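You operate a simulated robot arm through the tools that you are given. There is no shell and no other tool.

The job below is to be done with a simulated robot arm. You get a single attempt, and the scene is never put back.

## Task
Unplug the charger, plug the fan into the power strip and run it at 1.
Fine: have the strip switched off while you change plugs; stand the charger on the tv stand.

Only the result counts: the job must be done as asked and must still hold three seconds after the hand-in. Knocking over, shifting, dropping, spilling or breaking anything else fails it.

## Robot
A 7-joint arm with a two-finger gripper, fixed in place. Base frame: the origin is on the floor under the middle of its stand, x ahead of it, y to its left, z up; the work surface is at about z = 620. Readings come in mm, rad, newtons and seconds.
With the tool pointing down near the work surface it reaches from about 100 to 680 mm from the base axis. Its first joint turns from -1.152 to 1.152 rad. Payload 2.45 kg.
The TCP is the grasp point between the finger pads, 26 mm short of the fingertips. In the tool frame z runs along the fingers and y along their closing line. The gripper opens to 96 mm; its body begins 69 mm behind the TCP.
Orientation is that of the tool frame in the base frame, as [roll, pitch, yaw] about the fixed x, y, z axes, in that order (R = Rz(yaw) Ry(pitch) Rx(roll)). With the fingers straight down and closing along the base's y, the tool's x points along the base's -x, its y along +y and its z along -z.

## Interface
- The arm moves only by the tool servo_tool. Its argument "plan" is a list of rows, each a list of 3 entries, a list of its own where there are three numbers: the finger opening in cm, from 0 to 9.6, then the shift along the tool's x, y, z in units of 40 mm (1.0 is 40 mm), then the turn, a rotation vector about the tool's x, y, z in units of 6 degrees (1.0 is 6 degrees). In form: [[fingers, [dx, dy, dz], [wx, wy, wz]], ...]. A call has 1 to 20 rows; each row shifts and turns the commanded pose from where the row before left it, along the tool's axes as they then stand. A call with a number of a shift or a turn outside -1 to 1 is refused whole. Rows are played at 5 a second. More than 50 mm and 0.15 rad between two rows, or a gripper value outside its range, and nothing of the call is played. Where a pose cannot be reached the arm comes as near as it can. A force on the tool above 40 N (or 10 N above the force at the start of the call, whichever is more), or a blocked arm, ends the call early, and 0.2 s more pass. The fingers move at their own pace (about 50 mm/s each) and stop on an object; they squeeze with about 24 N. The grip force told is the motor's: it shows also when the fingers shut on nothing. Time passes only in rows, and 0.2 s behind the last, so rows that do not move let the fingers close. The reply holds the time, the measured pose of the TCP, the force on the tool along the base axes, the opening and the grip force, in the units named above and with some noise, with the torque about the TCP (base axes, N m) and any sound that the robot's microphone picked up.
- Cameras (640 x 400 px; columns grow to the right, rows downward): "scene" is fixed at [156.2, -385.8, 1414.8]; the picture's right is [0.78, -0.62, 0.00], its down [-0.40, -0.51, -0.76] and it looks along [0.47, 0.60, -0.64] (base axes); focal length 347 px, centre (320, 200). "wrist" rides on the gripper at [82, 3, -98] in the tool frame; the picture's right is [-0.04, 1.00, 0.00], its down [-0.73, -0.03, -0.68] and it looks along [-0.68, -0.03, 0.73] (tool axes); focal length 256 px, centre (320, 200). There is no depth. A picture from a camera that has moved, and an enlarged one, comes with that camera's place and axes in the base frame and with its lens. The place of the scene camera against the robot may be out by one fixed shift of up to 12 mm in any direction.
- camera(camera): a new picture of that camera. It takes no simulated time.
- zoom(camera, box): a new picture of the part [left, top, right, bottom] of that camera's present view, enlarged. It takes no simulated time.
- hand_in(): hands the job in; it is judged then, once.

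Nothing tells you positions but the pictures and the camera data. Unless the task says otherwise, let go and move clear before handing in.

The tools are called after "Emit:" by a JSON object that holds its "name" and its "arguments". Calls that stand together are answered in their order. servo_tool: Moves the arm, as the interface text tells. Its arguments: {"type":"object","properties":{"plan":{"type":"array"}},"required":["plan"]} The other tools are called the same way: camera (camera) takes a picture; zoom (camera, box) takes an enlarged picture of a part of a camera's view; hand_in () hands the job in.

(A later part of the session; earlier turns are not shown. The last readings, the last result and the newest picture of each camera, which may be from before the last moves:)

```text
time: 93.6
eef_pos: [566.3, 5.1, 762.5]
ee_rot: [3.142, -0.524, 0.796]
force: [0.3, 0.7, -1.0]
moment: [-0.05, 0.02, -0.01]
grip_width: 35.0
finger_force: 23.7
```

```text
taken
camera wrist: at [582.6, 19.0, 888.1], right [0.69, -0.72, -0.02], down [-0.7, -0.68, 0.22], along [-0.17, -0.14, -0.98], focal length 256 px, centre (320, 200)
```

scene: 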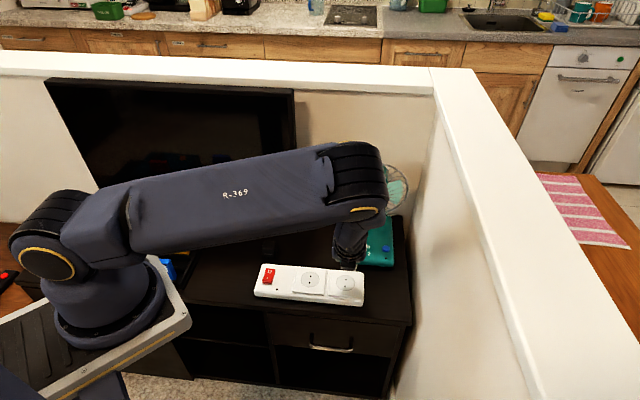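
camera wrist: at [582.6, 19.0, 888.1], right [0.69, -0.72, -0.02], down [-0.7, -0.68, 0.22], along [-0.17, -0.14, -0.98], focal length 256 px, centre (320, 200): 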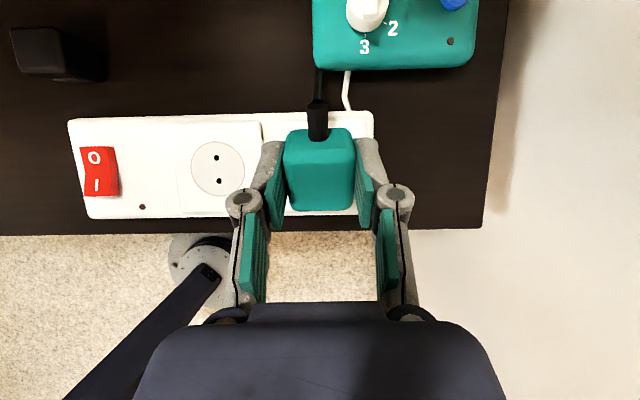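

The tilt works, with no contact forces, and the plug's cord side is rising. I'll go further in stages, keeping an eye on the arm near the fan.

Emit:
{"name": "servo_tool", "arguments": {"plan": [[0, [0, 0, 0], [0, 1, 0]], [0, [0, 0, 0], [0, 1, 0]], [0, [0, 0, 0], [0, 1, 0]], [0, [0, 0, 0], [0, 1, 0]], [0, [0, 0, 0], [0, 0, 0]]]}}

Emit:
{"name": "camera", "arguments": {"camera": "scene"}}

Emit:
{"name": "camera", "arguments": {"camera": "wrist"}}

```text
time: 94.8
eef_pos: [567.7, 4.4, 763.5]
ee_rot: [3.135, -0.902, 0.794]
force: [0.0, 1.2, -0.9]
moment: [0.0, 0.0, -0.02]
grip_width: 35.3
finger_force: 24.0
```

```text
taken
```

scene: 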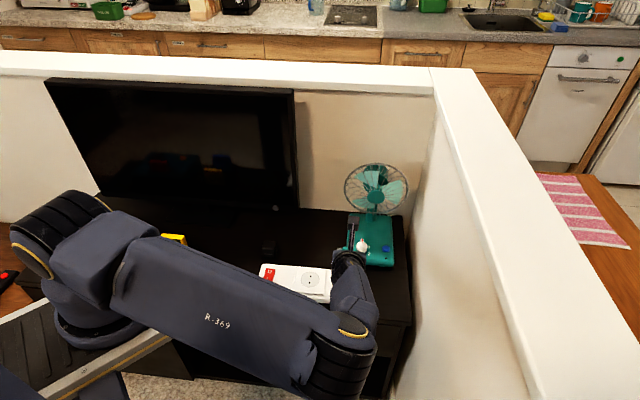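

```text
taken
camera wrist: at [550.3, -16.1, 887.1], right [0.69, -0.72, -0.03], down [-0.72, -0.68, -0.16], along [0.09, 0.13, -0.99], focal length 256 px, centre (320, 200)
```

wrist: 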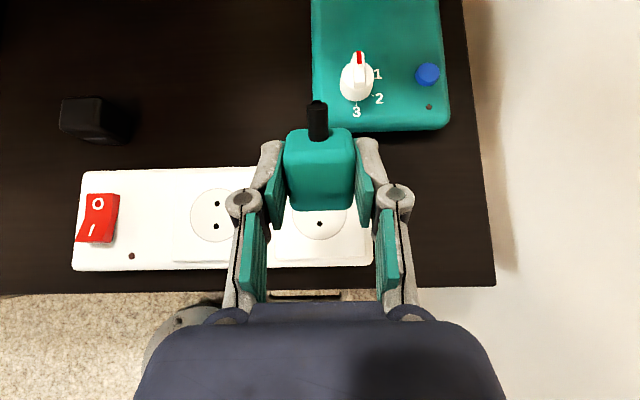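

Emit:
{"name": "servo_tool", "arguments": {"plan": [[0, [0, 0, 0], [0, 0.8, 0]], [0, [0, 0, 0], [0, 0.8, 0]], [0, [0, 0, 0], [0, 0.8, 0]], [0, [0, 0, 0], [0, 0, 0]]]}}

Emit:
{"name": "camera", "arguments": {"camera": "scene"}}

Emit:
{"name": "camera", "arguments": {"camera": "wrist"}}

```text
time: 95.8
eef_pos: [571.0, -1.4, 760.2]
ee_rot: [3.1, -0.944, 0.795]
force: [0.0, 0.5, -0.8]
moment: [-0.01, 0.04, -0.03]
grip_width: 35.1
finger_force: 24.0
out of reach, approached as far as the arm can: row 1, 2, 3
```

```text
taken
```

scene: 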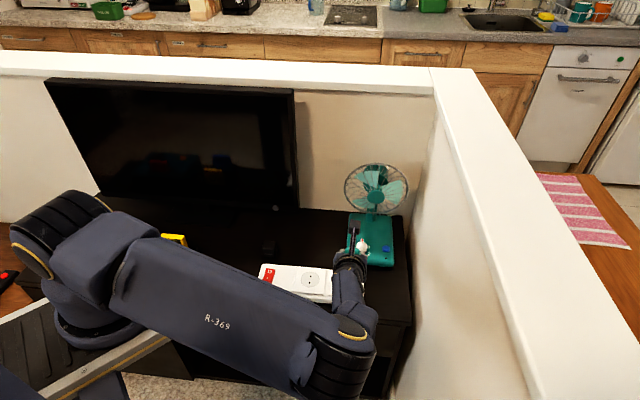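

```text
taken
camera wrist: at [547.9, -23.2, 883.5], right [0.67, -0.74, -0.01], down [-0.73, -0.66, -0.2], along [0.14, 0.14, -0.98], focal length 256 px, centre (320, 200)
```

wrist: 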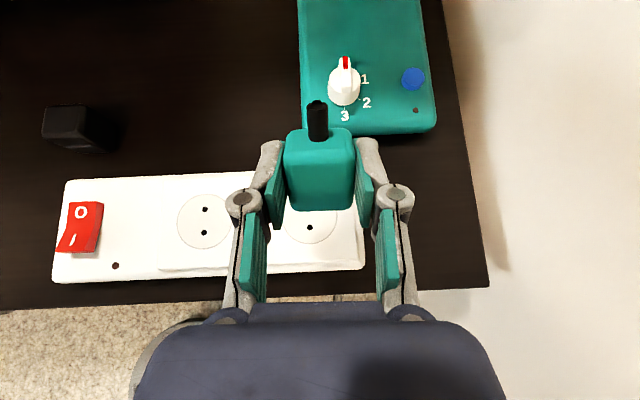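

The arm reaches only about 54° of tilt here. I'll test whether moving the tool a little further out lets it tip more.

Emit:
{"name": "servo_tool", "arguments": {"plan": [[0, [0.15, 0, 0.34], [0, 0, 0]], [0, [0.15, 0, 0.34], [0, 0, 0]], [0, [0, 0, 0], [0, 0, 0]]]}}

Emit:
{"name": "camera", "arguments": {"camera": "wrist"}}

Emit:
{"name": "camera", "arguments": {"camera": "scene"}}

```text
time: 96.6
eef_pos: [593.5, 18.4, 754.4]
ee_rot: [3.098, -0.944, 0.798]
force: [0.2, -0.4, -0.6]
moment: [0.0, -0.03, 0.03]
grip_width: 34.9
finger_force: 24.4
```

```text
taken
camera wrist: at [569.7, -2.7, 877.2], right [0.67, -0.74, -0.01], down [-0.73, -0.66, -0.2], along [0.14, 0.14, -0.98], focal length 256 px, centre (320, 200)
```

wrist: 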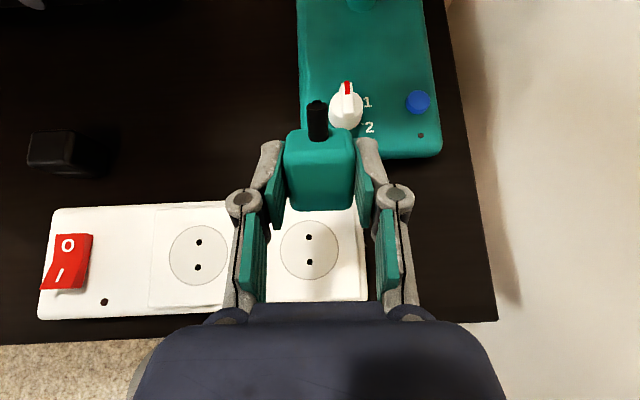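

```text
taken
```

scene: 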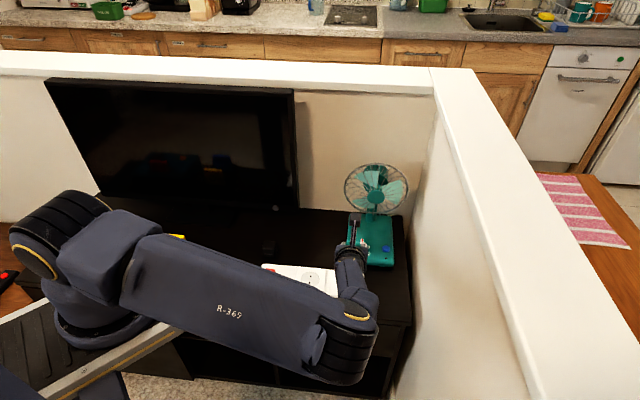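

Emit:
{"name": "servo_tool", "arguments": {"plan": [[0, [0, 0, 0], [0, 1, 0]], [0, [0, 0, 0], [0, 1, 0]], [0, [0, 0, 0], [0, 1, 0]], [0, [0, 0, 0], [0, 0, 0]]]}}

Emit:
{"name": "zoom", "arguments": {"camera": "wrist", "box": [240, 80, 400, 220]}}

```text
time: 97.6
eef_pos: [598.1, 12.7, 751.9]
ee_rot: [3.031, -1.17, 0.833]
force: [0.2, -0.4, -0.1]
moment: [-0.03, 0.0, -0.03]
grip_width: 34.8
finger_force: 24.4
out of reach, approached as far as the arm can: row 2
```

```text
2.86 times, centred on (320, 150) of wrist
camera zoom: at [552.5, -24.9, 865.3], right [0.66, -0.75, 0.01], down [-0.69, -0.6, -0.41], along [0.32, 0.27, -0.91], focal length 731 px, centre (320, 343)
```

zoom: 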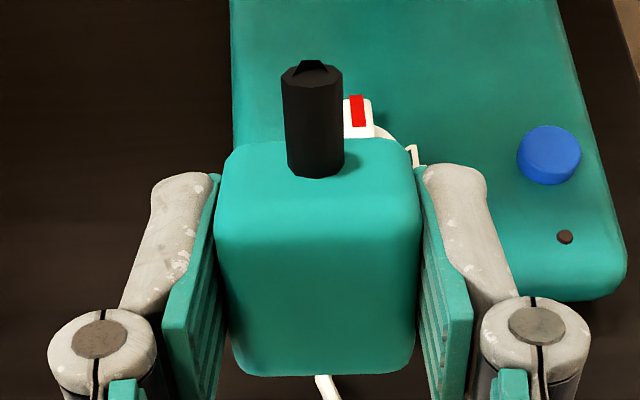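

Emit:
{"name": "servo_tool", "arguments": {"plan": [[0, [0, 0, 0], [0, 1, 0]], [0, [0, 0, 0], [0, 1, 0]], [0, [0, 0, 0], [0, 1, 0]], [0, [0, 0, 0], [0, 0, 0]]]}}

Emit:
{"name": "camera", "arguments": {"camera": "wrist"}}

Emit:
{"name": "camera", "arguments": {"camera": "scene"}}

```text
time: 98.6
eef_pos: [597.8, 12.1, 753.0]
ee_rot: [2.657, -1.474, 1.212]
force: [0.6, -0.3, 0.0]
moment: [-0.02, 0.01, 0.03]
grip_width: 34.9
finger_force: 23.5
```

```text
taken
camera wrist: at [529.2, -47.5, 841.9], right [0.66, -0.75, 0.0], down [-0.55, -0.49, -0.67], along [0.51, 0.44, -0.74], focal length 256 px, centre (320, 200)
```

wrist: 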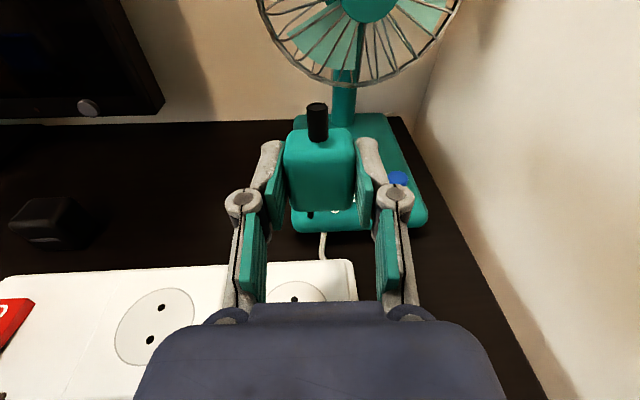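

```text
taken
```

scene: 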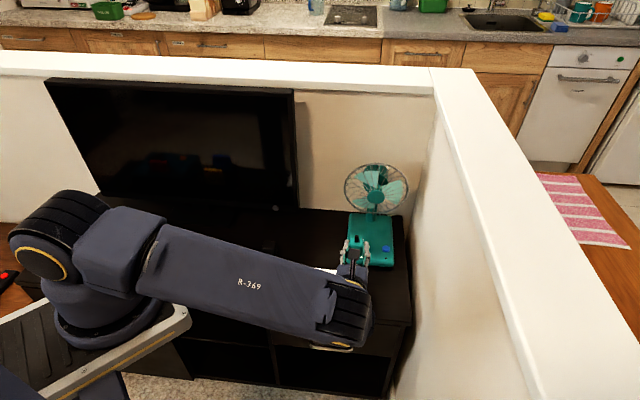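

The gripper is now nearly horizontal (about 84°) with the cord pointing up. I'll correct a small yaw drift and see whether I can bring it back over socket 2 and lower in this posture.

Emit:
{"name": "servo_tool", "arguments": {"plan": [[0, [0, 0, 0], [0.6, 0, 0]], [0, [-0.3, -0.16, -0.33], [0, 0, 0]], [0, [-0.3, -0.16, -0.33], [0, 0, 0]], [0, [-0.3, -0.16, -0.33], [0, 0, 0]], [0, [0, 0, 0], [0, 0, 0]]]}}

Emit:
{"name": "camera", "arguments": {"camera": "wrist"}}

Emit:
{"name": "camera", "arguments": {"camera": "scene"}}

```text
time: 99.8
eef_pos: [553.7, -2.0, 719.7]
ee_rot: [2.655, -1.473, 1.216]
force: [-0.8, -0.2, -0.1]
moment: [-0.04, 0.0, 0.04]
grip_width: 35.0
finger_force: 23.3
out of reach, approached as far as the arm can: row 1
```

```text
taken
camera wrist: at [485.3, -61.9, 808.5], right [0.66, -0.75, 0.01], down [-0.55, -0.49, -0.67], along [0.51, 0.44, -0.74], focal length 256 px, centre (320, 200)
```

wrist: 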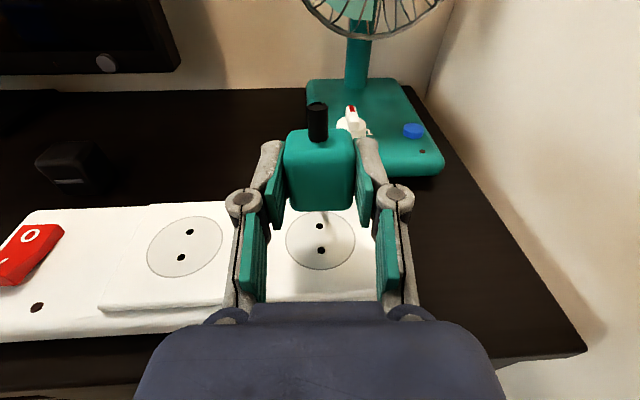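

```text
taken
```

scene: 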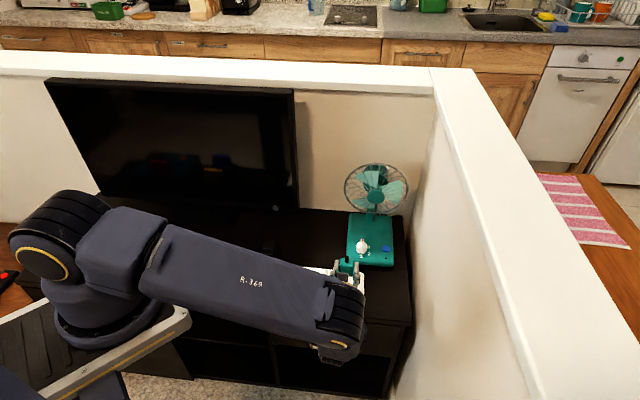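

It can hold this posture over the socket. I'll add the last 5–6° of tilt and shift slightly to centre the plug over socket 2.

Emit:
{"name": "servo_tool", "arguments": {"plan": [[0, [0, 0, 0], [0, 0.9, 0]], [0, [0, 0, 0], [0, 0, 0]]]}}

Emit:
{"name": "camera", "arguments": {"camera": "wrist"}}

Emit:
{"name": "zoom", "arguments": {"camera": "scene", "box": [310, 230, 400, 300]}}

```text
time: 100.4
eef_pos: [555.4, -2.5, 719.8]
ee_rot: [1.379, -1.525, 2.493]
force: [0.0, 0.7, 0.2]
moment: [-0.01, 0.03, 0.01]
grip_width: 35.1
finger_force: 24.2
```

```text
taken
camera wrist: at [479.9, -67.7, 799.5], right [0.67, -0.74, 0.01], down [-0.5, -0.45, -0.74], along [0.55, 0.49, -0.67], focal length 256 px, centre (320, 200)
```

wrist: 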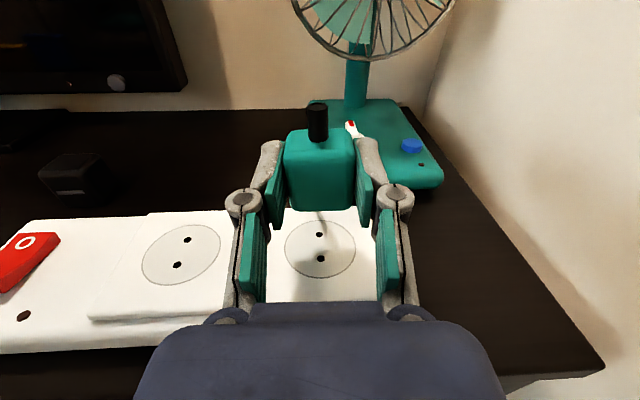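

```text
5.71 times, centred on (355, 265) of scene
camera zoom: at [156.2, -385.8, 1414.8], right [0.78, -0.62, 0.0], down [-0.4, -0.51, -0.76], along [0.47, 0.6, -0.64], focal length 1982 px, centre (120, -171)
```

zoom: 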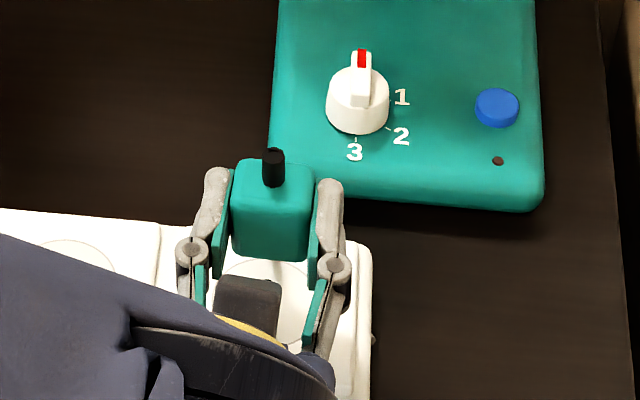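

The plug now stands upright in the grip, and I think I see something thin hanging below its lower face. Zooming in.

Emit:
{"name": "zoom", "arguments": {"camera": "wrist", "box": [280, 180, 360, 290]}}

Emit:
{"name": "zoom", "arguments": {"camera": "scene", "box": [335, 250, 370, 280]}}

```text
3.64 times, centred on (320, 235) of wrist
camera zoom: at [479.9, -67.7, 799.5], right [0.67, -0.74, 0.01], down [-0.5, -0.45, -0.74], along [0.55, 0.49, -0.67], focal length 931 px, centre (320, 73)
```

zoom: 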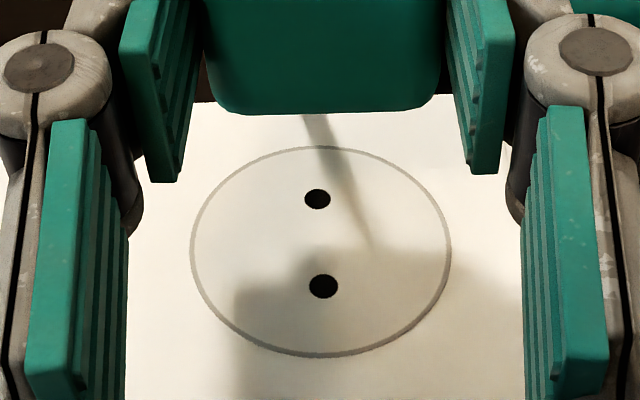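

```text
13.33 times, centred on (352, 265) of scene
camera zoom: at [156.2, -385.8, 1414.8], right [0.78, -0.62, 0.0], down [-0.4, -0.51, -0.76], along [0.47, 0.6, -0.64], focal length 4624 px, centre (-113, -667)
```

zoom: 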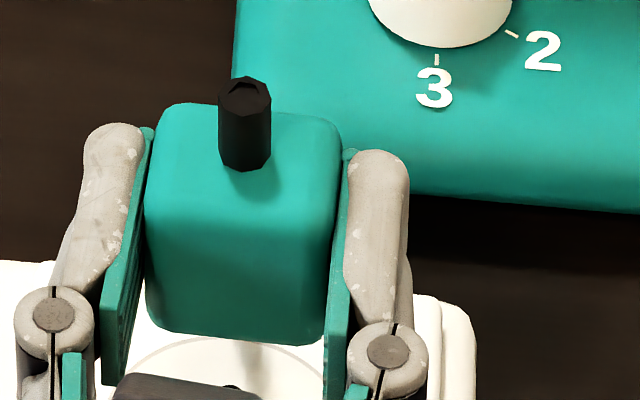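

That was only a shadow. The tool is rolled about 3° sideways; I'll level that, shift about 5 mm toward the front to centre over the socket, and lower most of the way.

Emit:
{"name": "servo_tool", "arguments": {"plan": [[0, [0, 0, 0], [0, 0, 0.48]], [0, [0, 0, -0.12], [0, 0, 0]], [0, [-0.4, 0, 0], [0, 0, 0]], [0, [-0.4, 0, 0], [0, 0, 0]], [0, [0, 0, 0], [0, 0, 0]]]}}

Emit:
{"name": "camera", "arguments": {"camera": "wrist"}}

Emit:
{"name": "zoom", "arguments": {"camera": "scene", "box": [310, 230, 400, 300]}}

```text
time: 101.6
eef_pos: [551.5, -5.9, 718.3]
ee_rot: [1.394, -1.527, 2.48]
force: [-0.9, 0.3, -1.2]
moment: [0.0, -0.02, 0.0]
grip_width: 35.0
finger_force: 23.9
out of reach, approached as far as the arm can: row 1, 3, 4
```

```text
taken
camera wrist: at [476.3, -71.2, 799.4], right [0.67, -0.74, 0.01], down [-0.5, -0.45, -0.74], along [0.55, 0.49, -0.67], focal length 256 px, centre (320, 200)
```

wrist: 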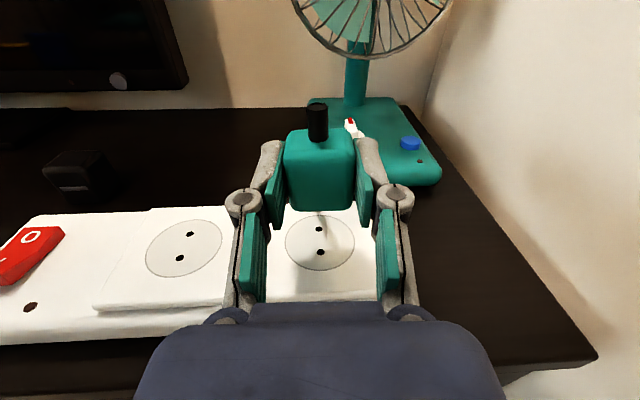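

```text
5.71 times, centred on (355, 265) of scene
camera zoom: at [156.2, -385.8, 1414.8], right [0.78, -0.62, 0.0], down [-0.4, -0.51, -0.76], along [0.47, 0.6, -0.64], focal length 1982 px, centre (120, -171)
```

zoom: 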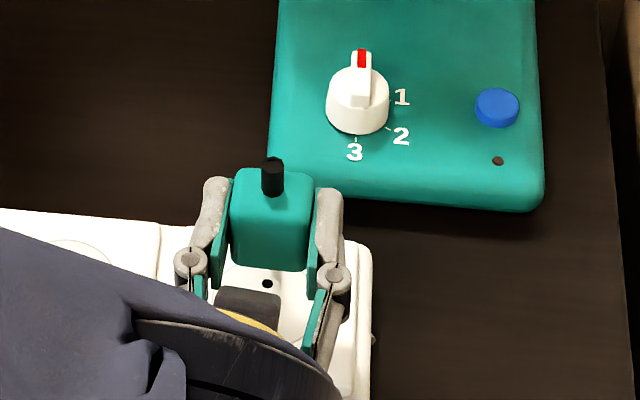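

It can't go lower fully horizontal. I'll give up some tilt (it only needs to be within about 36° of upright to tip onto its face) while lowering.

Emit:
{"name": "servo_tool", "arguments": {"plan": [[0, [0, 0, 0], [0, -1, 0]], [0, [-0.25, 0, 0.03], [0, 0, 0]], [0, [0, 0, 0], [0, -1, 0]], [0, [-0.25, 0, 0.05], [0, 0, 0]], [0, [0, 0, 0], [0, 0, 0]]]}}

Emit:
{"name": "camera", "arguments": {"camera": "wrist"}}

Emit:
{"name": "zoom", "arguments": {"camera": "scene", "box": [310, 230, 400, 300]}}

```text
time: 102.8
eef_pos: [552.1, -6.3, 699.3]
ee_rot: [2.923, -1.364, 0.945]
force: [-0.1, 0.0, -0.3]
moment: [-0.02, 0.01, -0.01]
grip_width: 35.1
finger_force: 23.4
```

```text
taken
camera wrist: at [490.3, -58.1, 797.7], right [0.66, -0.75, 0.01], down [-0.61, -0.54, -0.58], along [0.44, 0.38, -0.81], focal length 256 px, centre (320, 200)
```

wrist: 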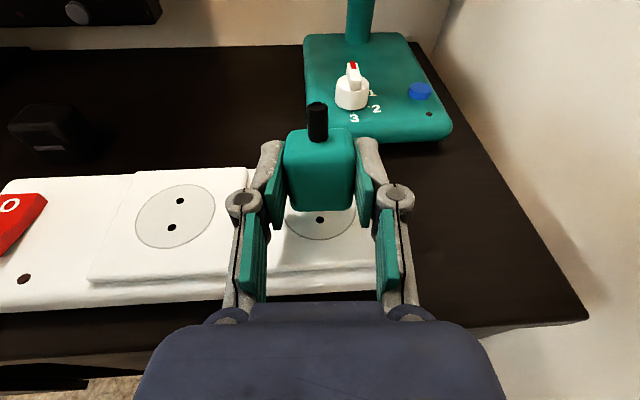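

```text
5.71 times, centred on (355, 265) of scene
camera zoom: at [156.3, -385.8, 1414.8], right [0.78, -0.62, 0.0], down [-0.4, -0.51, -0.76], along [0.47, 0.6, -0.64], focal length 1982 px, centre (120, -171)
```

zoom: 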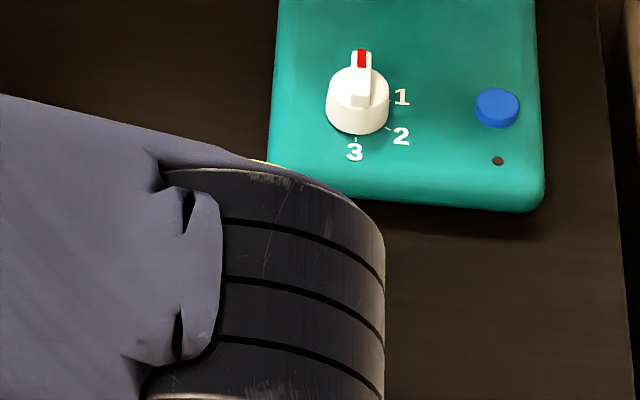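

Good: z = 699 at 78°. I'll ease to about 72° and bring the plug's lower edge just above the plate so that it will tip down centred on the socket.

Emit:
{"name": "servo_tool", "arguments": {"plan": [[0, [0, 0, 0], [0, -1, 0]], [0, [-0.133, -0.025, 0.148], [0, 0, 0]], [0, [-0.133, -0.025, 0.148], [0, 0, 0]], [0, [0, 0, 0], [0, 0, 0]]]}}

Emit:
{"name": "camera", "arguments": {"camera": "wrist"}}

Emit:
{"name": "zoom", "arguments": {"camera": "wrist", "box": [240, 90, 400, 240]}}

```text
time: 103.8
eef_pos: [555.9, -0.9, 684.8]
ee_rot: [2.993, -1.264, 0.874]
force: [-5.5, -3.9, 9.1]
moment: [0.14, 0.09, 0.09]
grip_width: 35.0
finger_force: 24.5
```

```text
taken
camera wrist: at [503.5, -44.7, 792.5], right [0.66, -0.75, 0.01], down [-0.65, -0.57, -0.5], along [0.38, 0.32, -0.87], focal length 256 px, centre (320, 200)
```

wrist: 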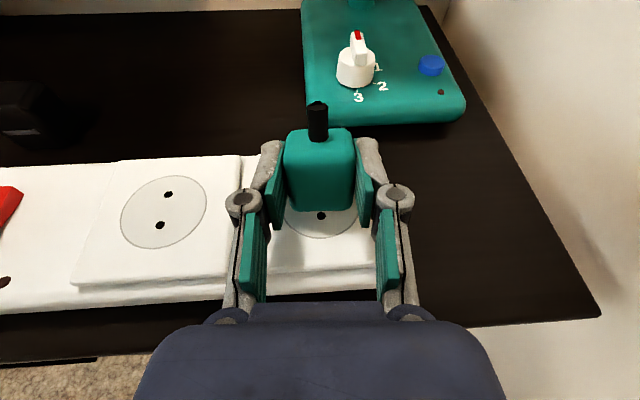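

```text
2.67 times, centred on (320, 165) of wrist
camera zoom: at [503.5, -44.7, 792.5], right [0.66, -0.75, 0.01], down [-0.65, -0.57, -0.5], along [0.38, 0.32, -0.87], focal length 683 px, centre (320, 293)
```

zoom: 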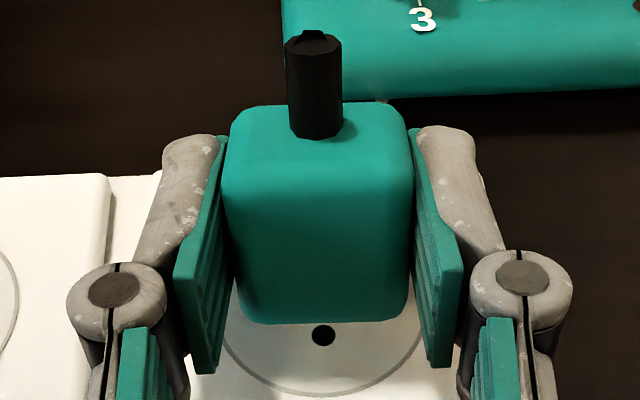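

The lower edge is touching the plate (9 N) with the plug leaning about 17°, well within its tipping angle. I'll open the fingers slightly so it settles upright between them.

Emit:
{"name": "servo_tool", "arguments": {"plan": [[3.7, [0, 0, 0], [0, 0, 0]], [4.0, [0, 0, 0], [0, 0, 0]], [4.4, [0, 0, 0], [0, 0, 0]], [5.0, [0, 0, 0], [0, 0, 0]], [5.0, [0, 0, 0], [0, 0, 0]]]}}

Emit:
{"name": "zoom", "arguments": {"camera": "wrist", "box": [240, 90, 400, 240]}}

Emit:
{"name": "camera", "arguments": {"camera": "scene"}}

```text
time: 105.0
eef_pos: [556.3, 0.3, 685.2]
ee_rot: [2.994, -1.263, 0.874]
force: [0.4, 0.5, 0.8]
moment: [0.01, 0.01, 0.02]
grip_width: 50.0
finger_force: 0.1
```

```text
2.67 times, centred on (320, 165) of wrist
camera zoom: at [503.6, -44.5, 792.0], right [0.66, -0.75, 0.01], down [-0.65, -0.57, -0.5], along [0.38, 0.32, -0.87], focal length 683 px, centre (320, 293)
```

zoom: 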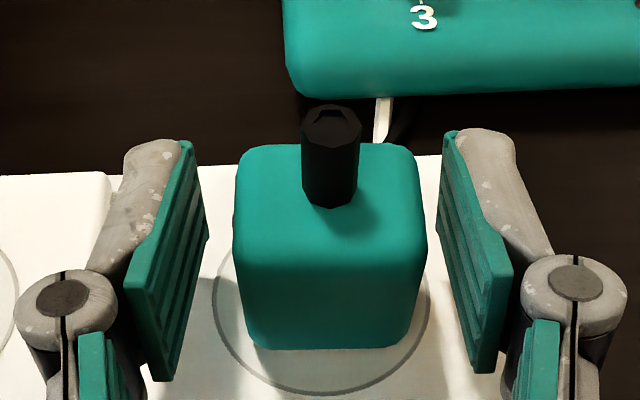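

```text
taken
```

scene: 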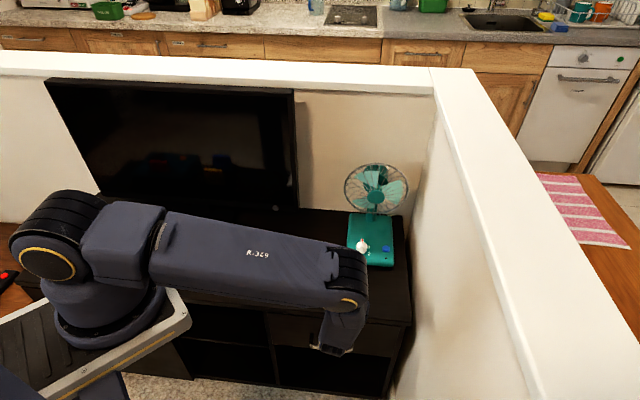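

The plug now stands upright on socket 2, cord up. I'll open wider, back the hand out along its own axis, and rise before turning the tool back to vertical.

Emit:
{"name": "servo_tool", "arguments": {"plan": [[6.4, [0, 0, 0], [0, 0, 0]], [6.4, [0, 0, 0], [0, 0, 0]], [6.4, [0, 0, -0.5], [0, 0, 0]], [6.4, [0, 0, -0.9], [0, 0, 0]], [6.4, [0, 0, -0.6], [0, 0, 0]], [6.4, [0, 0, 0], [0, 0, 0]]]}}

Emit:
{"name": "camera", "arguments": {"camera": "wrist"}}

Emit:
{"name": "camera", "arguments": {"camera": "scene"}}

```text
time: 106.4
eef_pos: [499.0, -50.3, 709.7]
ee_rot: [2.99, -1.263, 0.873]
force: [-0.2, -0.1, 1.0]
moment: [0.0, 0.01, 0.01]
grip_width: 64.1
finger_force: 0.1
```

```text
taken
camera wrist: at [445.5, -95.0, 815.6], right [0.66, -0.75, 0.01], down [-0.65, -0.57, -0.5], along [0.38, 0.32, -0.87], focal length 256 px, centre (320, 200)
```

wrist: 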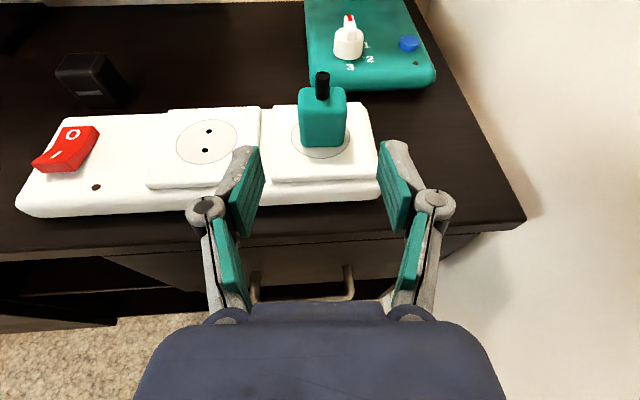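

```text
taken
```

scene: 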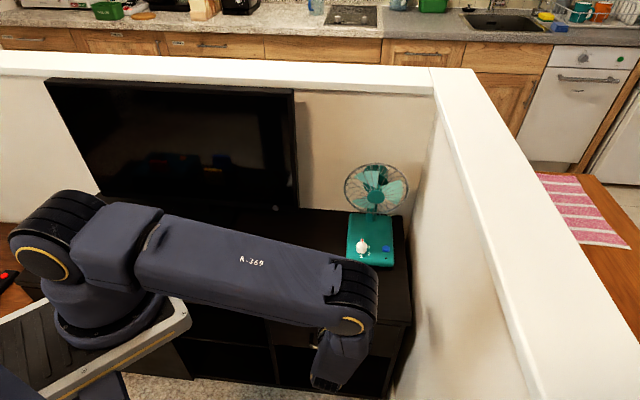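

Emit:
{"name": "zoom", "arguments": {"camera": "wrist", "box": [270, 60, 390, 190]}}

```text
3.08 times, centred on (330, 125) of wrist
camera zoom: at [445.5, -95.0, 815.6], right [0.66, -0.75, 0.01], down [-0.65, -0.57, -0.5], along [0.38, 0.32, -0.87], focal length 788 px, centre (289, 431)
```

zoom: 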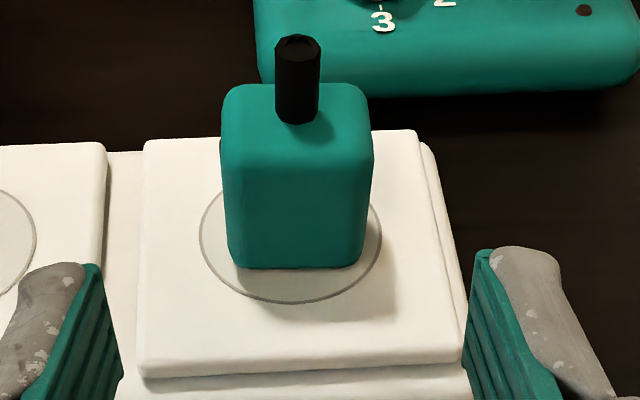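

The plug stands stably on the socket. I'll rise and rotate the tool back to pointing straight down.

Emit:
{"name": "servo_tool", "arguments": {"plan": [[6.4, [0.79, 0, -0.25], [0, 0, 0]], [6.4, [0.79, 0, -0.25], [0, 0, 0]], [6.4, [0.79, 0, -0.25], [0, 0, 0]], [6.4, [0, 0, 0], [0, -1, 0]], [6.4, [0, 0, 0], [0, -1, 0]], [6.4, [0, 0, 0], [0, -1, 0]], [6.4, [0, 0, 0], [0, -1, 0]], [6.4, [0, 0, 0], [0, -1, 0]], [6.4, [0, 0, 0], [0, 0, 0]]]}}

Emit:
{"name": "camera", "arguments": {"camera": "scene"}}

```text
time: 108.4
eef_pos: [496.4, -46.3, 808.0]
ee_rot: [3.081, -0.74, 0.771]
force: [-0.1, -0.5, -0.3]
moment: [-0.04, -0.02, 0.01]
grip_width: 63.9
finger_force: 0.0
```

```text
taken
```

scene: 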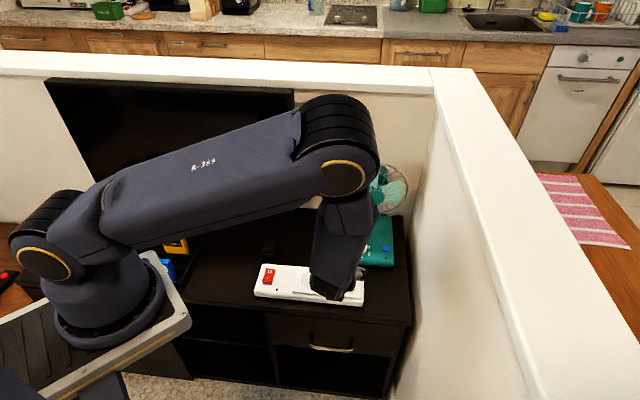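

Emit:
{"name": "servo_tool", "arguments": {"plan": [[6.4, [0, 0, 0], [0, -1, 0]], [6.4, [0, 0, 0], [0, -1, 0]], [6.4, [0, 0, 0], [0, -1, 0]], [6.4, [0, 0, 0], [0, -1, 0]], [6.4, [0, 0, 0], [0, -1, 0]], [6.4, [0, 0, 0], [0, -1, 0]], [6.4, [0, 0, 0], [0, -1, 0]], [6.4, [0, 0, 0], [0, 0, 0]]]}}

Emit:
{"name": "camera", "arguments": {"camera": "scene"}}

Emit:
{"name": "camera", "arguments": {"camera": "wrist"}}

```text
time: 110.2
eef_pos: [496.4, -46.4, 809.3]
ee_rot: [3.096, -0.007, 0.73]
force: [0.1, -1.0, 0.0]
moment: [0.01, 0.02, 0.0]
grip_width: 64.0
finger_force: 0.0
```

```text
taken
```

scene: 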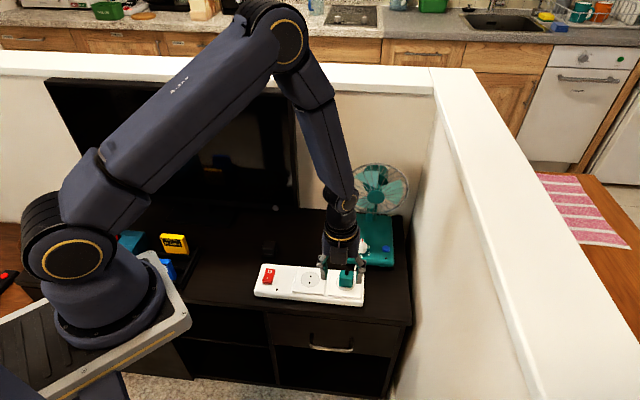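

```text
taken
camera wrist: at [555.0, 8.6, 906.7], right [0.64, -0.77, 0.04], down [-0.59, -0.45, 0.67], along [-0.5, -0.45, -0.74], focal length 256 px, centre (320, 200)
```

wrist: 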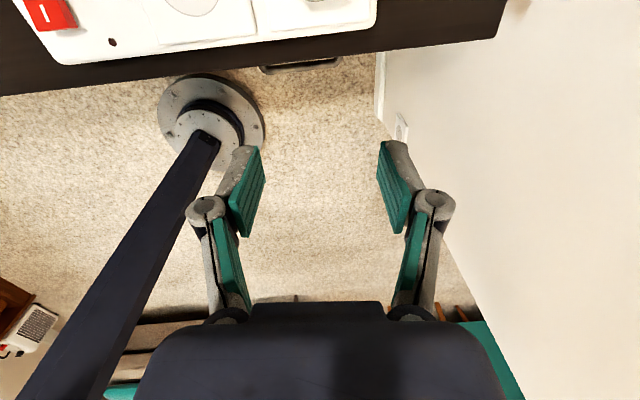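

Tool is back to vertical with a small residual tilt. I'll level it and move above the standing plug to re-grip it from the top.

Emit:
{"name": "servo_tool", "arguments": {"plan": [[6.4, [0, 0, 0], [0.435, -0.067, 0]], [6.4, [0.71, 0.04, 0.2], [0, 0, 0]], [6.4, [0.71, 0.04, 0.2], [0, 0, 0]], [6.4, [0.71, 0.04, 0.2], [0, 0, 0]], [6.4, [0, 0, 0], [0, 0, 0]]]}}

Emit:
{"name": "camera", "arguments": {"camera": "wrist"}}

Emit:
{"name": "zoom", "arguments": {"camera": "wrist", "box": [250, 30, 390, 170]}}

Emit:
{"name": "zoom", "arguments": {"camera": "scene", "box": [315, 235, 395, 305]}}

```text
time: 111.4
eef_pos: [562.1, 5.9, 785.2]
ee_rot: [-3.141, -0.004, 0.731]
force: [-0.2, 0.2, 0.5]
moment: [0.0, -0.02, -0.03]
grip_width: 64.0
finger_force: 0.1
```

```text
taken
camera wrist: at [625.0, 58.9, 882.5], right [0.64, -0.77, 0.0], down [-0.57, -0.47, 0.68], along [-0.52, -0.43, -0.73], focal length 256 px, centre (320, 200)
```

wrist: 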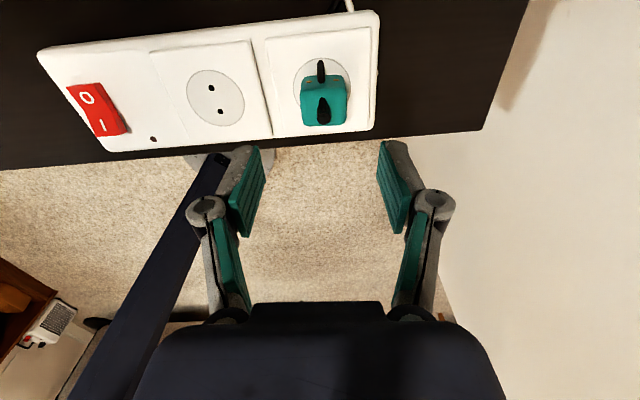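

```text
2.86 times, centred on (320, 100) of wrist
camera zoom: at [625.0, 58.9, 882.5], right [0.64, -0.77, 0.0], down [-0.57, -0.47, 0.68], along [-0.52, -0.43, -0.73], focal length 731 px, centre (320, 486)
```

zoom: 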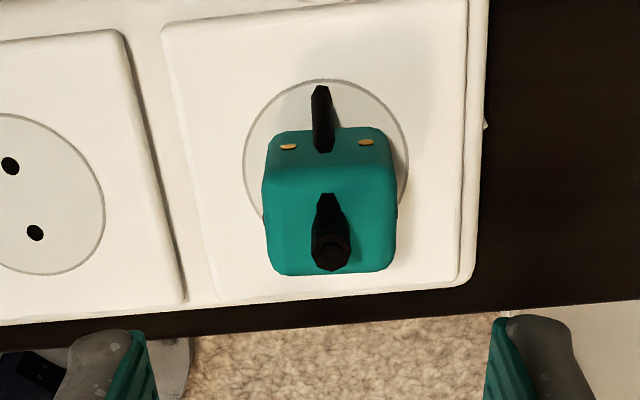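

```text
5.71 times, centred on (355, 270) of scene
camera zoom: at [156.3, -385.7, 1414.8], right [0.78, -0.62, 0.0], down [-0.4, -0.51, -0.76], along [0.47, 0.6, -0.64], focal length 1982 px, centre (120, -200)
```

zoom: 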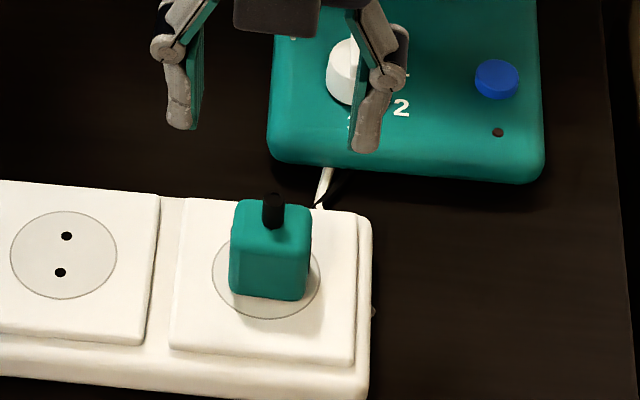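

Very useful: from behind I can now see two small brass pins on the face that was originally underneath, set off-centre — about 6 mm from the middle, away from the cord. So the plug goes pin-face-down as first tried, but the pins, not the body, must line up with the holes. Let me measure this closely.

Emit:
{"name": "zoom", "arguments": {"camera": "wrist", "box": [295, 50, 355, 135]}}

Emit:
{"name": "zoom", "arguments": {"camera": "scene", "box": [325, 255, 373, 309]}}

```text
4.71 times, centred on (325, 92) of wrist
camera zoom: at [625.0, 58.9, 882.5], right [0.64, -0.77, 0.0], down [-0.57, -0.47, 0.68], along [-0.52, -0.43, -0.73], focal length 1205 px, centre (296, 706)
```

zoom: 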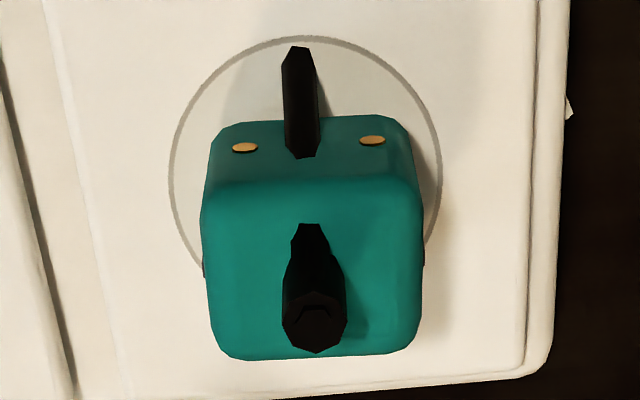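

```text
7.41 times, centred on (349, 282) of scene
camera zoom: at [156.3, -385.7, 1414.8], right [0.78, -0.62, 0.0], down [-0.4, -0.51, -0.76], along [0.47, 0.6, -0.64], focal length 2569 px, centre (105, -407)
```

zoom: 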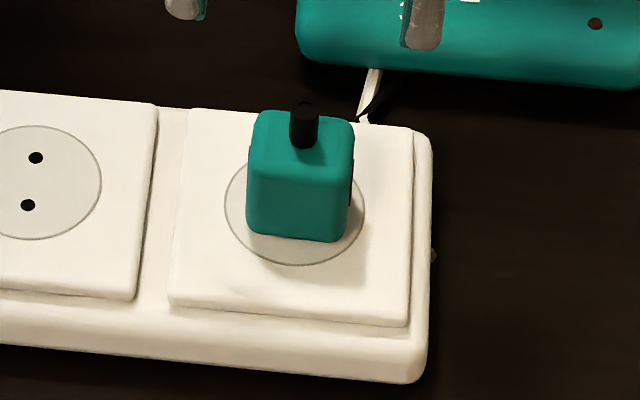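

The pins sit about 6 mm off the body's middle, away from the cord, and their spacing matches the holes. To get it pin-face-down again I'll grip the standing plug with the tool tilted 45° from the front, then swing the tilt the other way.

Emit:
{"name": "servo_tool", "arguments": {"plan": [[6.4, [0, 0, 0], [0, 1, 0]], [6.4, [0, 0, 0], [0, 1, 0]], [6.4, [0, 0, 0], [0, 1, 0]], [6.4, [0, 0, 0], [0, 1, 0]], [6.4, [0, 0, 0], [0, 1, 0]], [6.4, [0, 0, 0], [0, 1, 0]], [6.4, [0, 0, 0], [0, 1, 0]], [6.4, [0, 0, 0], [0, 0.5, 0]], [6.4, [-0.47, 0.025, 0.326], [0, 0, 0]], [6.4, [-0.47, 0.025, 0.326], [0, 0, 0]], [6.4, [0, 0, 0], [0, 0, 0]]]}}

Emit:
{"name": "camera", "arguments": {"camera": "wrist"}}

Emit:
{"name": "camera", "arguments": {"camera": "scene"}}

```text
time: 113.8
eef_pos: [558.2, -1.5, 740.0]
ee_rot: [-3.14, -0.787, 0.73]
force: [0.3, 0.5, -0.7]
moment: [0.0, 0.03, 0.0]
grip_width: 64.1
finger_force: 0.1
```

```text
taken
camera wrist: at [550.6, -10.7, 866.1], right [0.65, -0.76, -0.03], down [-0.76, -0.64, -0.04], along [0.01, 0.05, -1.0], focal length 256 px, centre (320, 200)
```

wrist: 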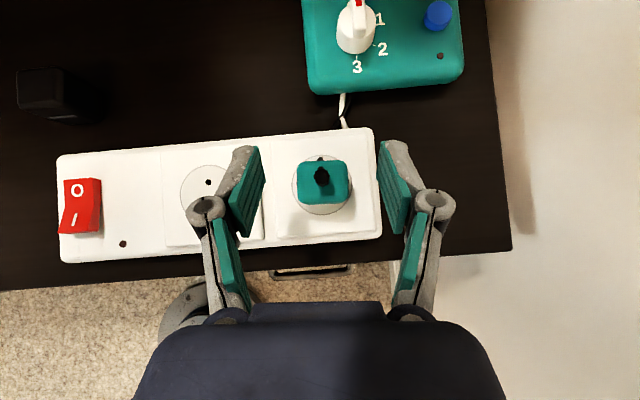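

```text
taken
```

scene: 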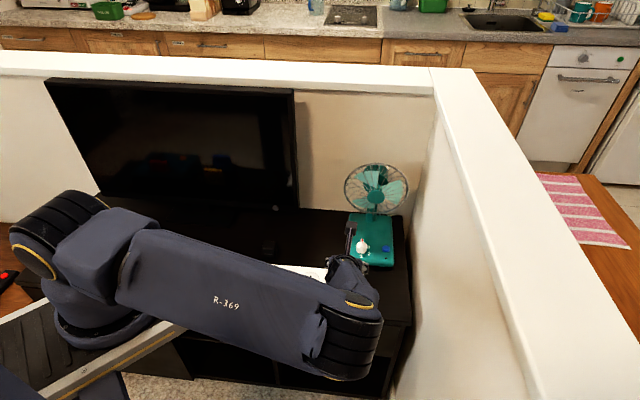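

From this top-down view the plug is centred between the open fingers. Lowering the tilted gripper around it and closing.

Emit:
{"name": "servo_tool", "arguments": {"plan": [[6.4, [-0.4, 0, 0.365], [0, 0, 0]], [6.4, [-0.4, 0, 0.365], [0, 0, 0]], [6.4, [-0.2, 0, 0.18], [0, 0, 0]], [6.4, [0, 0, 0], [0, 0, 0]]]}}

Emit:
{"name": "camera", "arguments": {"camera": "wrist"}}

```text
time: 114.8
eef_pos: [555.1, -3.2, 685.8]
ee_rot: [-3.14, -0.787, 0.73]
force: [0.3, -0.9, 0.3]
moment: [-0.04, 0.02, 0.0]
grip_width: 64.2
finger_force: 0.1
```

```text
taken
camera wrist: at [548.6, -12.1, 812.1], right [0.65, -0.76, -0.03], down [-0.76, -0.64, -0.04], along [0.01, 0.05, -1.0], focal length 256 px, centre (320, 200)
```

wrist: 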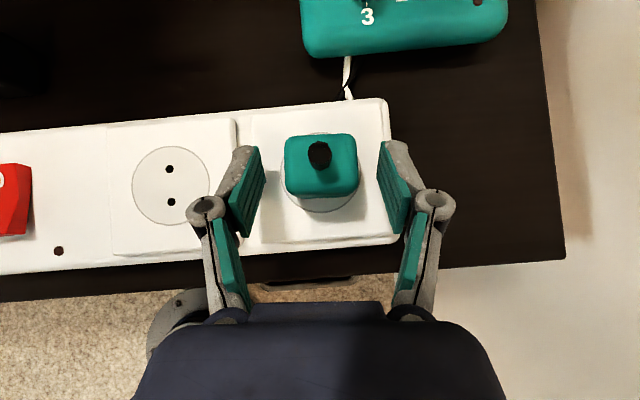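

Emit:
{"name": "servo_tool", "arguments": {"plan": [[4.5, [0, 0, 0], [0, 0, 0]], [0, [0, 0, 0], [0, 0, 0]], [0, [0, 0, 0], [0, 0, 0]], [0, [0, 0, 0], [0, 0, 0]], [0, [0, 0, 0], [0, 0, 0]]]}}

Emit:
{"name": "zoom", "arguments": {"camera": "wrist", "box": [240, 100, 400, 230]}}

```text
time: 116.0
eef_pos: [556.4, -2.3, 685.1]
ee_rot: [-3.141, -0.789, 0.729]
force: [1.0, -0.4, 1.2]
moment: [-0.05, -0.06, 0.01]
grip_width: 35.2
finger_force: 23.7
```

```text
3.08 times, centred on (320, 165) of wrist
camera zoom: at [548.8, -12.2, 812.4], right [0.65, -0.76, -0.03], down [-0.76, -0.64, -0.04], along [0.01, 0.05, -1.0], focal length 788 px, centre (320, 308)
```

zoom: 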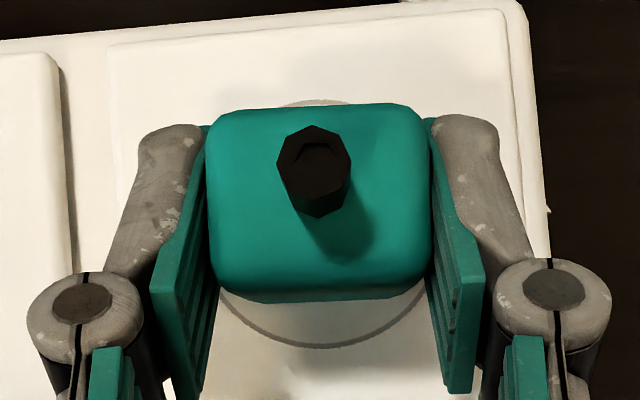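

Gripped. I'll lift straight up, shift left for room, then rotate the tilt back through vertical and beyond.

Emit:
{"name": "servo_tool", "arguments": {"plan": [[0, [0.4, 0, -0.4], [0, 0, 0]], [0, [0.6, 0, -0.6], [0, 0, 0]], [0, [0.5, 0, -0.5], [0, 0, 0]], [0, [0, -0.67, 0], [0, 0, 0]], [0, [0, -0.67, 0], [0, 0, 0]], [0, [0, -0.67, 0], [0, 0, 0]], [0, [0, 0, 0], [0, -1, 0]], [0, [0, 0, 0], [0, -1, 0]], [0, [0, 0, 0], [0, -1, 0]], [0, [0, 0, 0], [0, -1, 0]], [0, [0, 0, 0], [0, -1, 0]], [0, [0, 0, 0], [0, -1, 0]], [0, [0, 0, 0], [0, -1, 0]], [0, [0, 0, 0], [0, -0.5, 0]], [0, [0, 0, 0], [0, 0, 0]]]}}

Emit:
{"name": "camera", "arguments": {"camera": "scene"}}

Emit:
{"name": "camera", "arguments": {"camera": "wrist"}}

```text
time: 119.2
eef_pos: [502.4, 58.5, 770.9]
ee_rot: [-3.141, 0.0, 0.729]
force: [-0.4, 0.3, -0.8]
moment: [-0.01, 0.01, -0.02]
grip_width: 35.0
finger_force: 23.5
```

```text
taken
```

scene: 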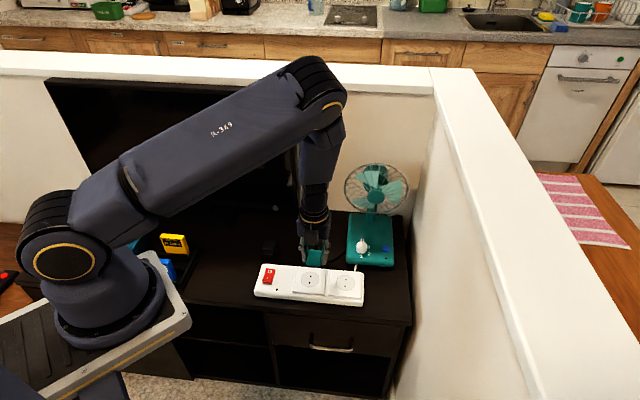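

```text
taken
camera wrist: at [564.8, 110.3, 868.1], right [0.64, -0.77, 0.0], down [-0.57, -0.47, 0.68], along [-0.52, -0.43, -0.73], focal length 256 px, centre (320, 200)
```

wrist: 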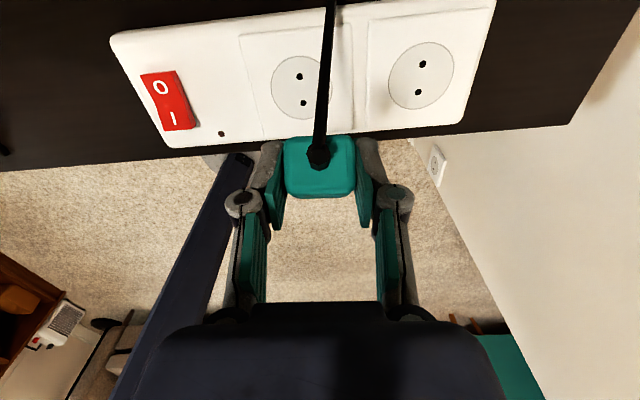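

The plug now leans 45°. Continuing the rotation to the other side in stages so the pin face comes down level.

Emit:
{"name": "servo_tool", "arguments": {"plan": [[0, [0, 0, 0], [0, -1, 0]], [0, [0, 0, 0], [0, -1, 0]], [0, [0, 0, 0], [0, -1, 0]], [0, [0, 0, 0], [0, -1, 0]], [0, [0, 0, 0], [0, 0, 0]]]}}

Emit:
{"name": "camera", "arguments": {"camera": "scene"}}

Emit:
{"name": "camera", "arguments": {"camera": "wrist"}}

```text
time: 120.4
eef_pos: [502.6, 57.3, 770.6]
ee_rot: [-3.139, 0.419, 0.732]
force: [-1.0, 0.3, -0.9]
moment: [-0.02, -0.02, -0.01]
grip_width: 35.2
finger_force: 24.0
```

```text
taken
```

scene: 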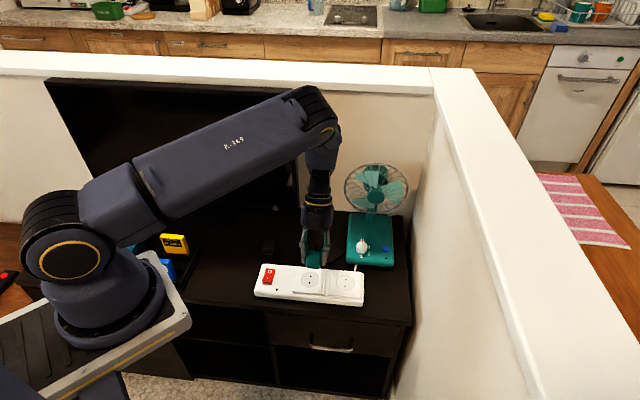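

```text
taken
camera wrist: at [589.1, 132.3, 826.1], right [0.64, -0.77, 0.02], down [-0.31, -0.24, 0.92], along [-0.7, -0.59, -0.39], focal length 256 px, centre (320, 200)
```

wrist: 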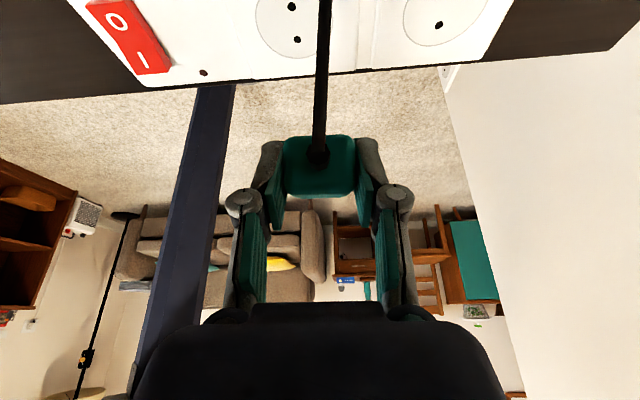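

Emit:
{"name": "servo_tool", "arguments": {"plan": [[0, [0, 0, 0], [0, -1, 0]], [0, [0, 0, 0], [0, -1, 0]], [0, [0, 0, 0], [0, -1, 0]], [0, [0, 0, 0], [0, -0.5, 0]], [0, [0, 0, 0], [0, 0, 0]]]}}

Emit:
{"name": "camera", "arguments": {"camera": "scene"}}

Emit:
{"name": "zoom", "arguments": {"camera": "scene", "box": [280, 200, 380, 280]}}

Emit:
{"name": "camera", "arguments": {"camera": "wrist"}}

```text
time: 121.6
eef_pos: [503.0, 57.9, 770.4]
ee_rot: [-3.14, 0.785, 0.731]
force: [0.0, 0.3, -0.1]
moment: [0.0, -0.03, 0.03]
grip_width: 35.0
finger_force: 24.3
```

```text
taken
```

scene: 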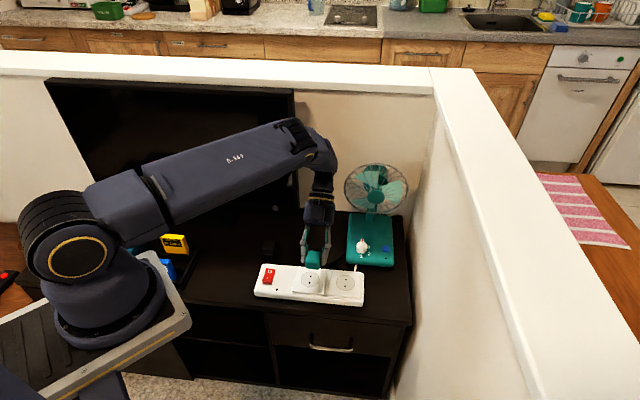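

```text
5.00 times, centred on (330, 240) of scene
camera zoom: at [156.3, -385.8, 1414.8], right [0.78, -0.62, 0.0], down [-0.4, -0.51, -0.76], along [0.47, 0.6, -0.64], focal length 1734 px, centre (270, 0)
```

zoom: 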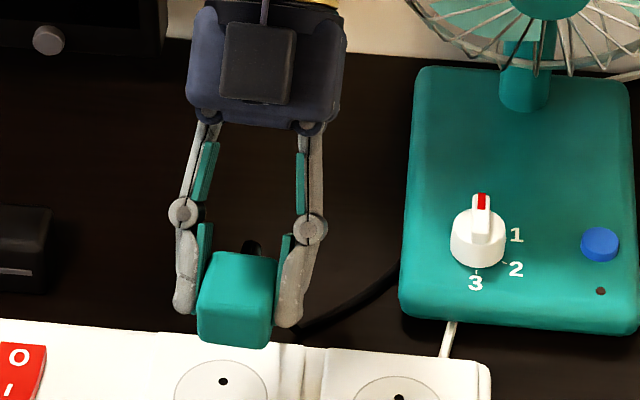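

```text
taken
camera wrist: at [598.7, 140.7, 781.5], right [0.65, -0.76, 0.03], down [-0.05, 0.0, 1.0], along [-0.76, -0.65, -0.04], focal length 256 px, centre (320, 200)
```

wrist: 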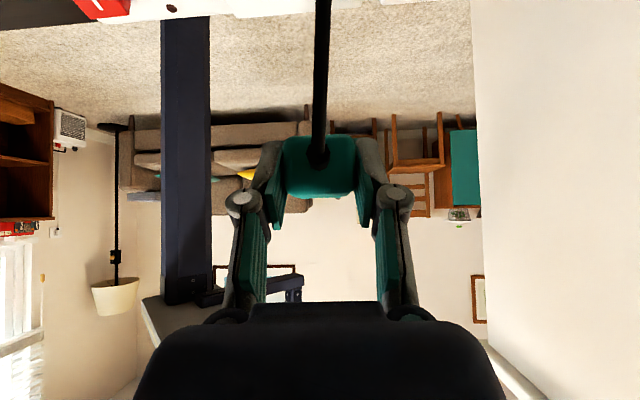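

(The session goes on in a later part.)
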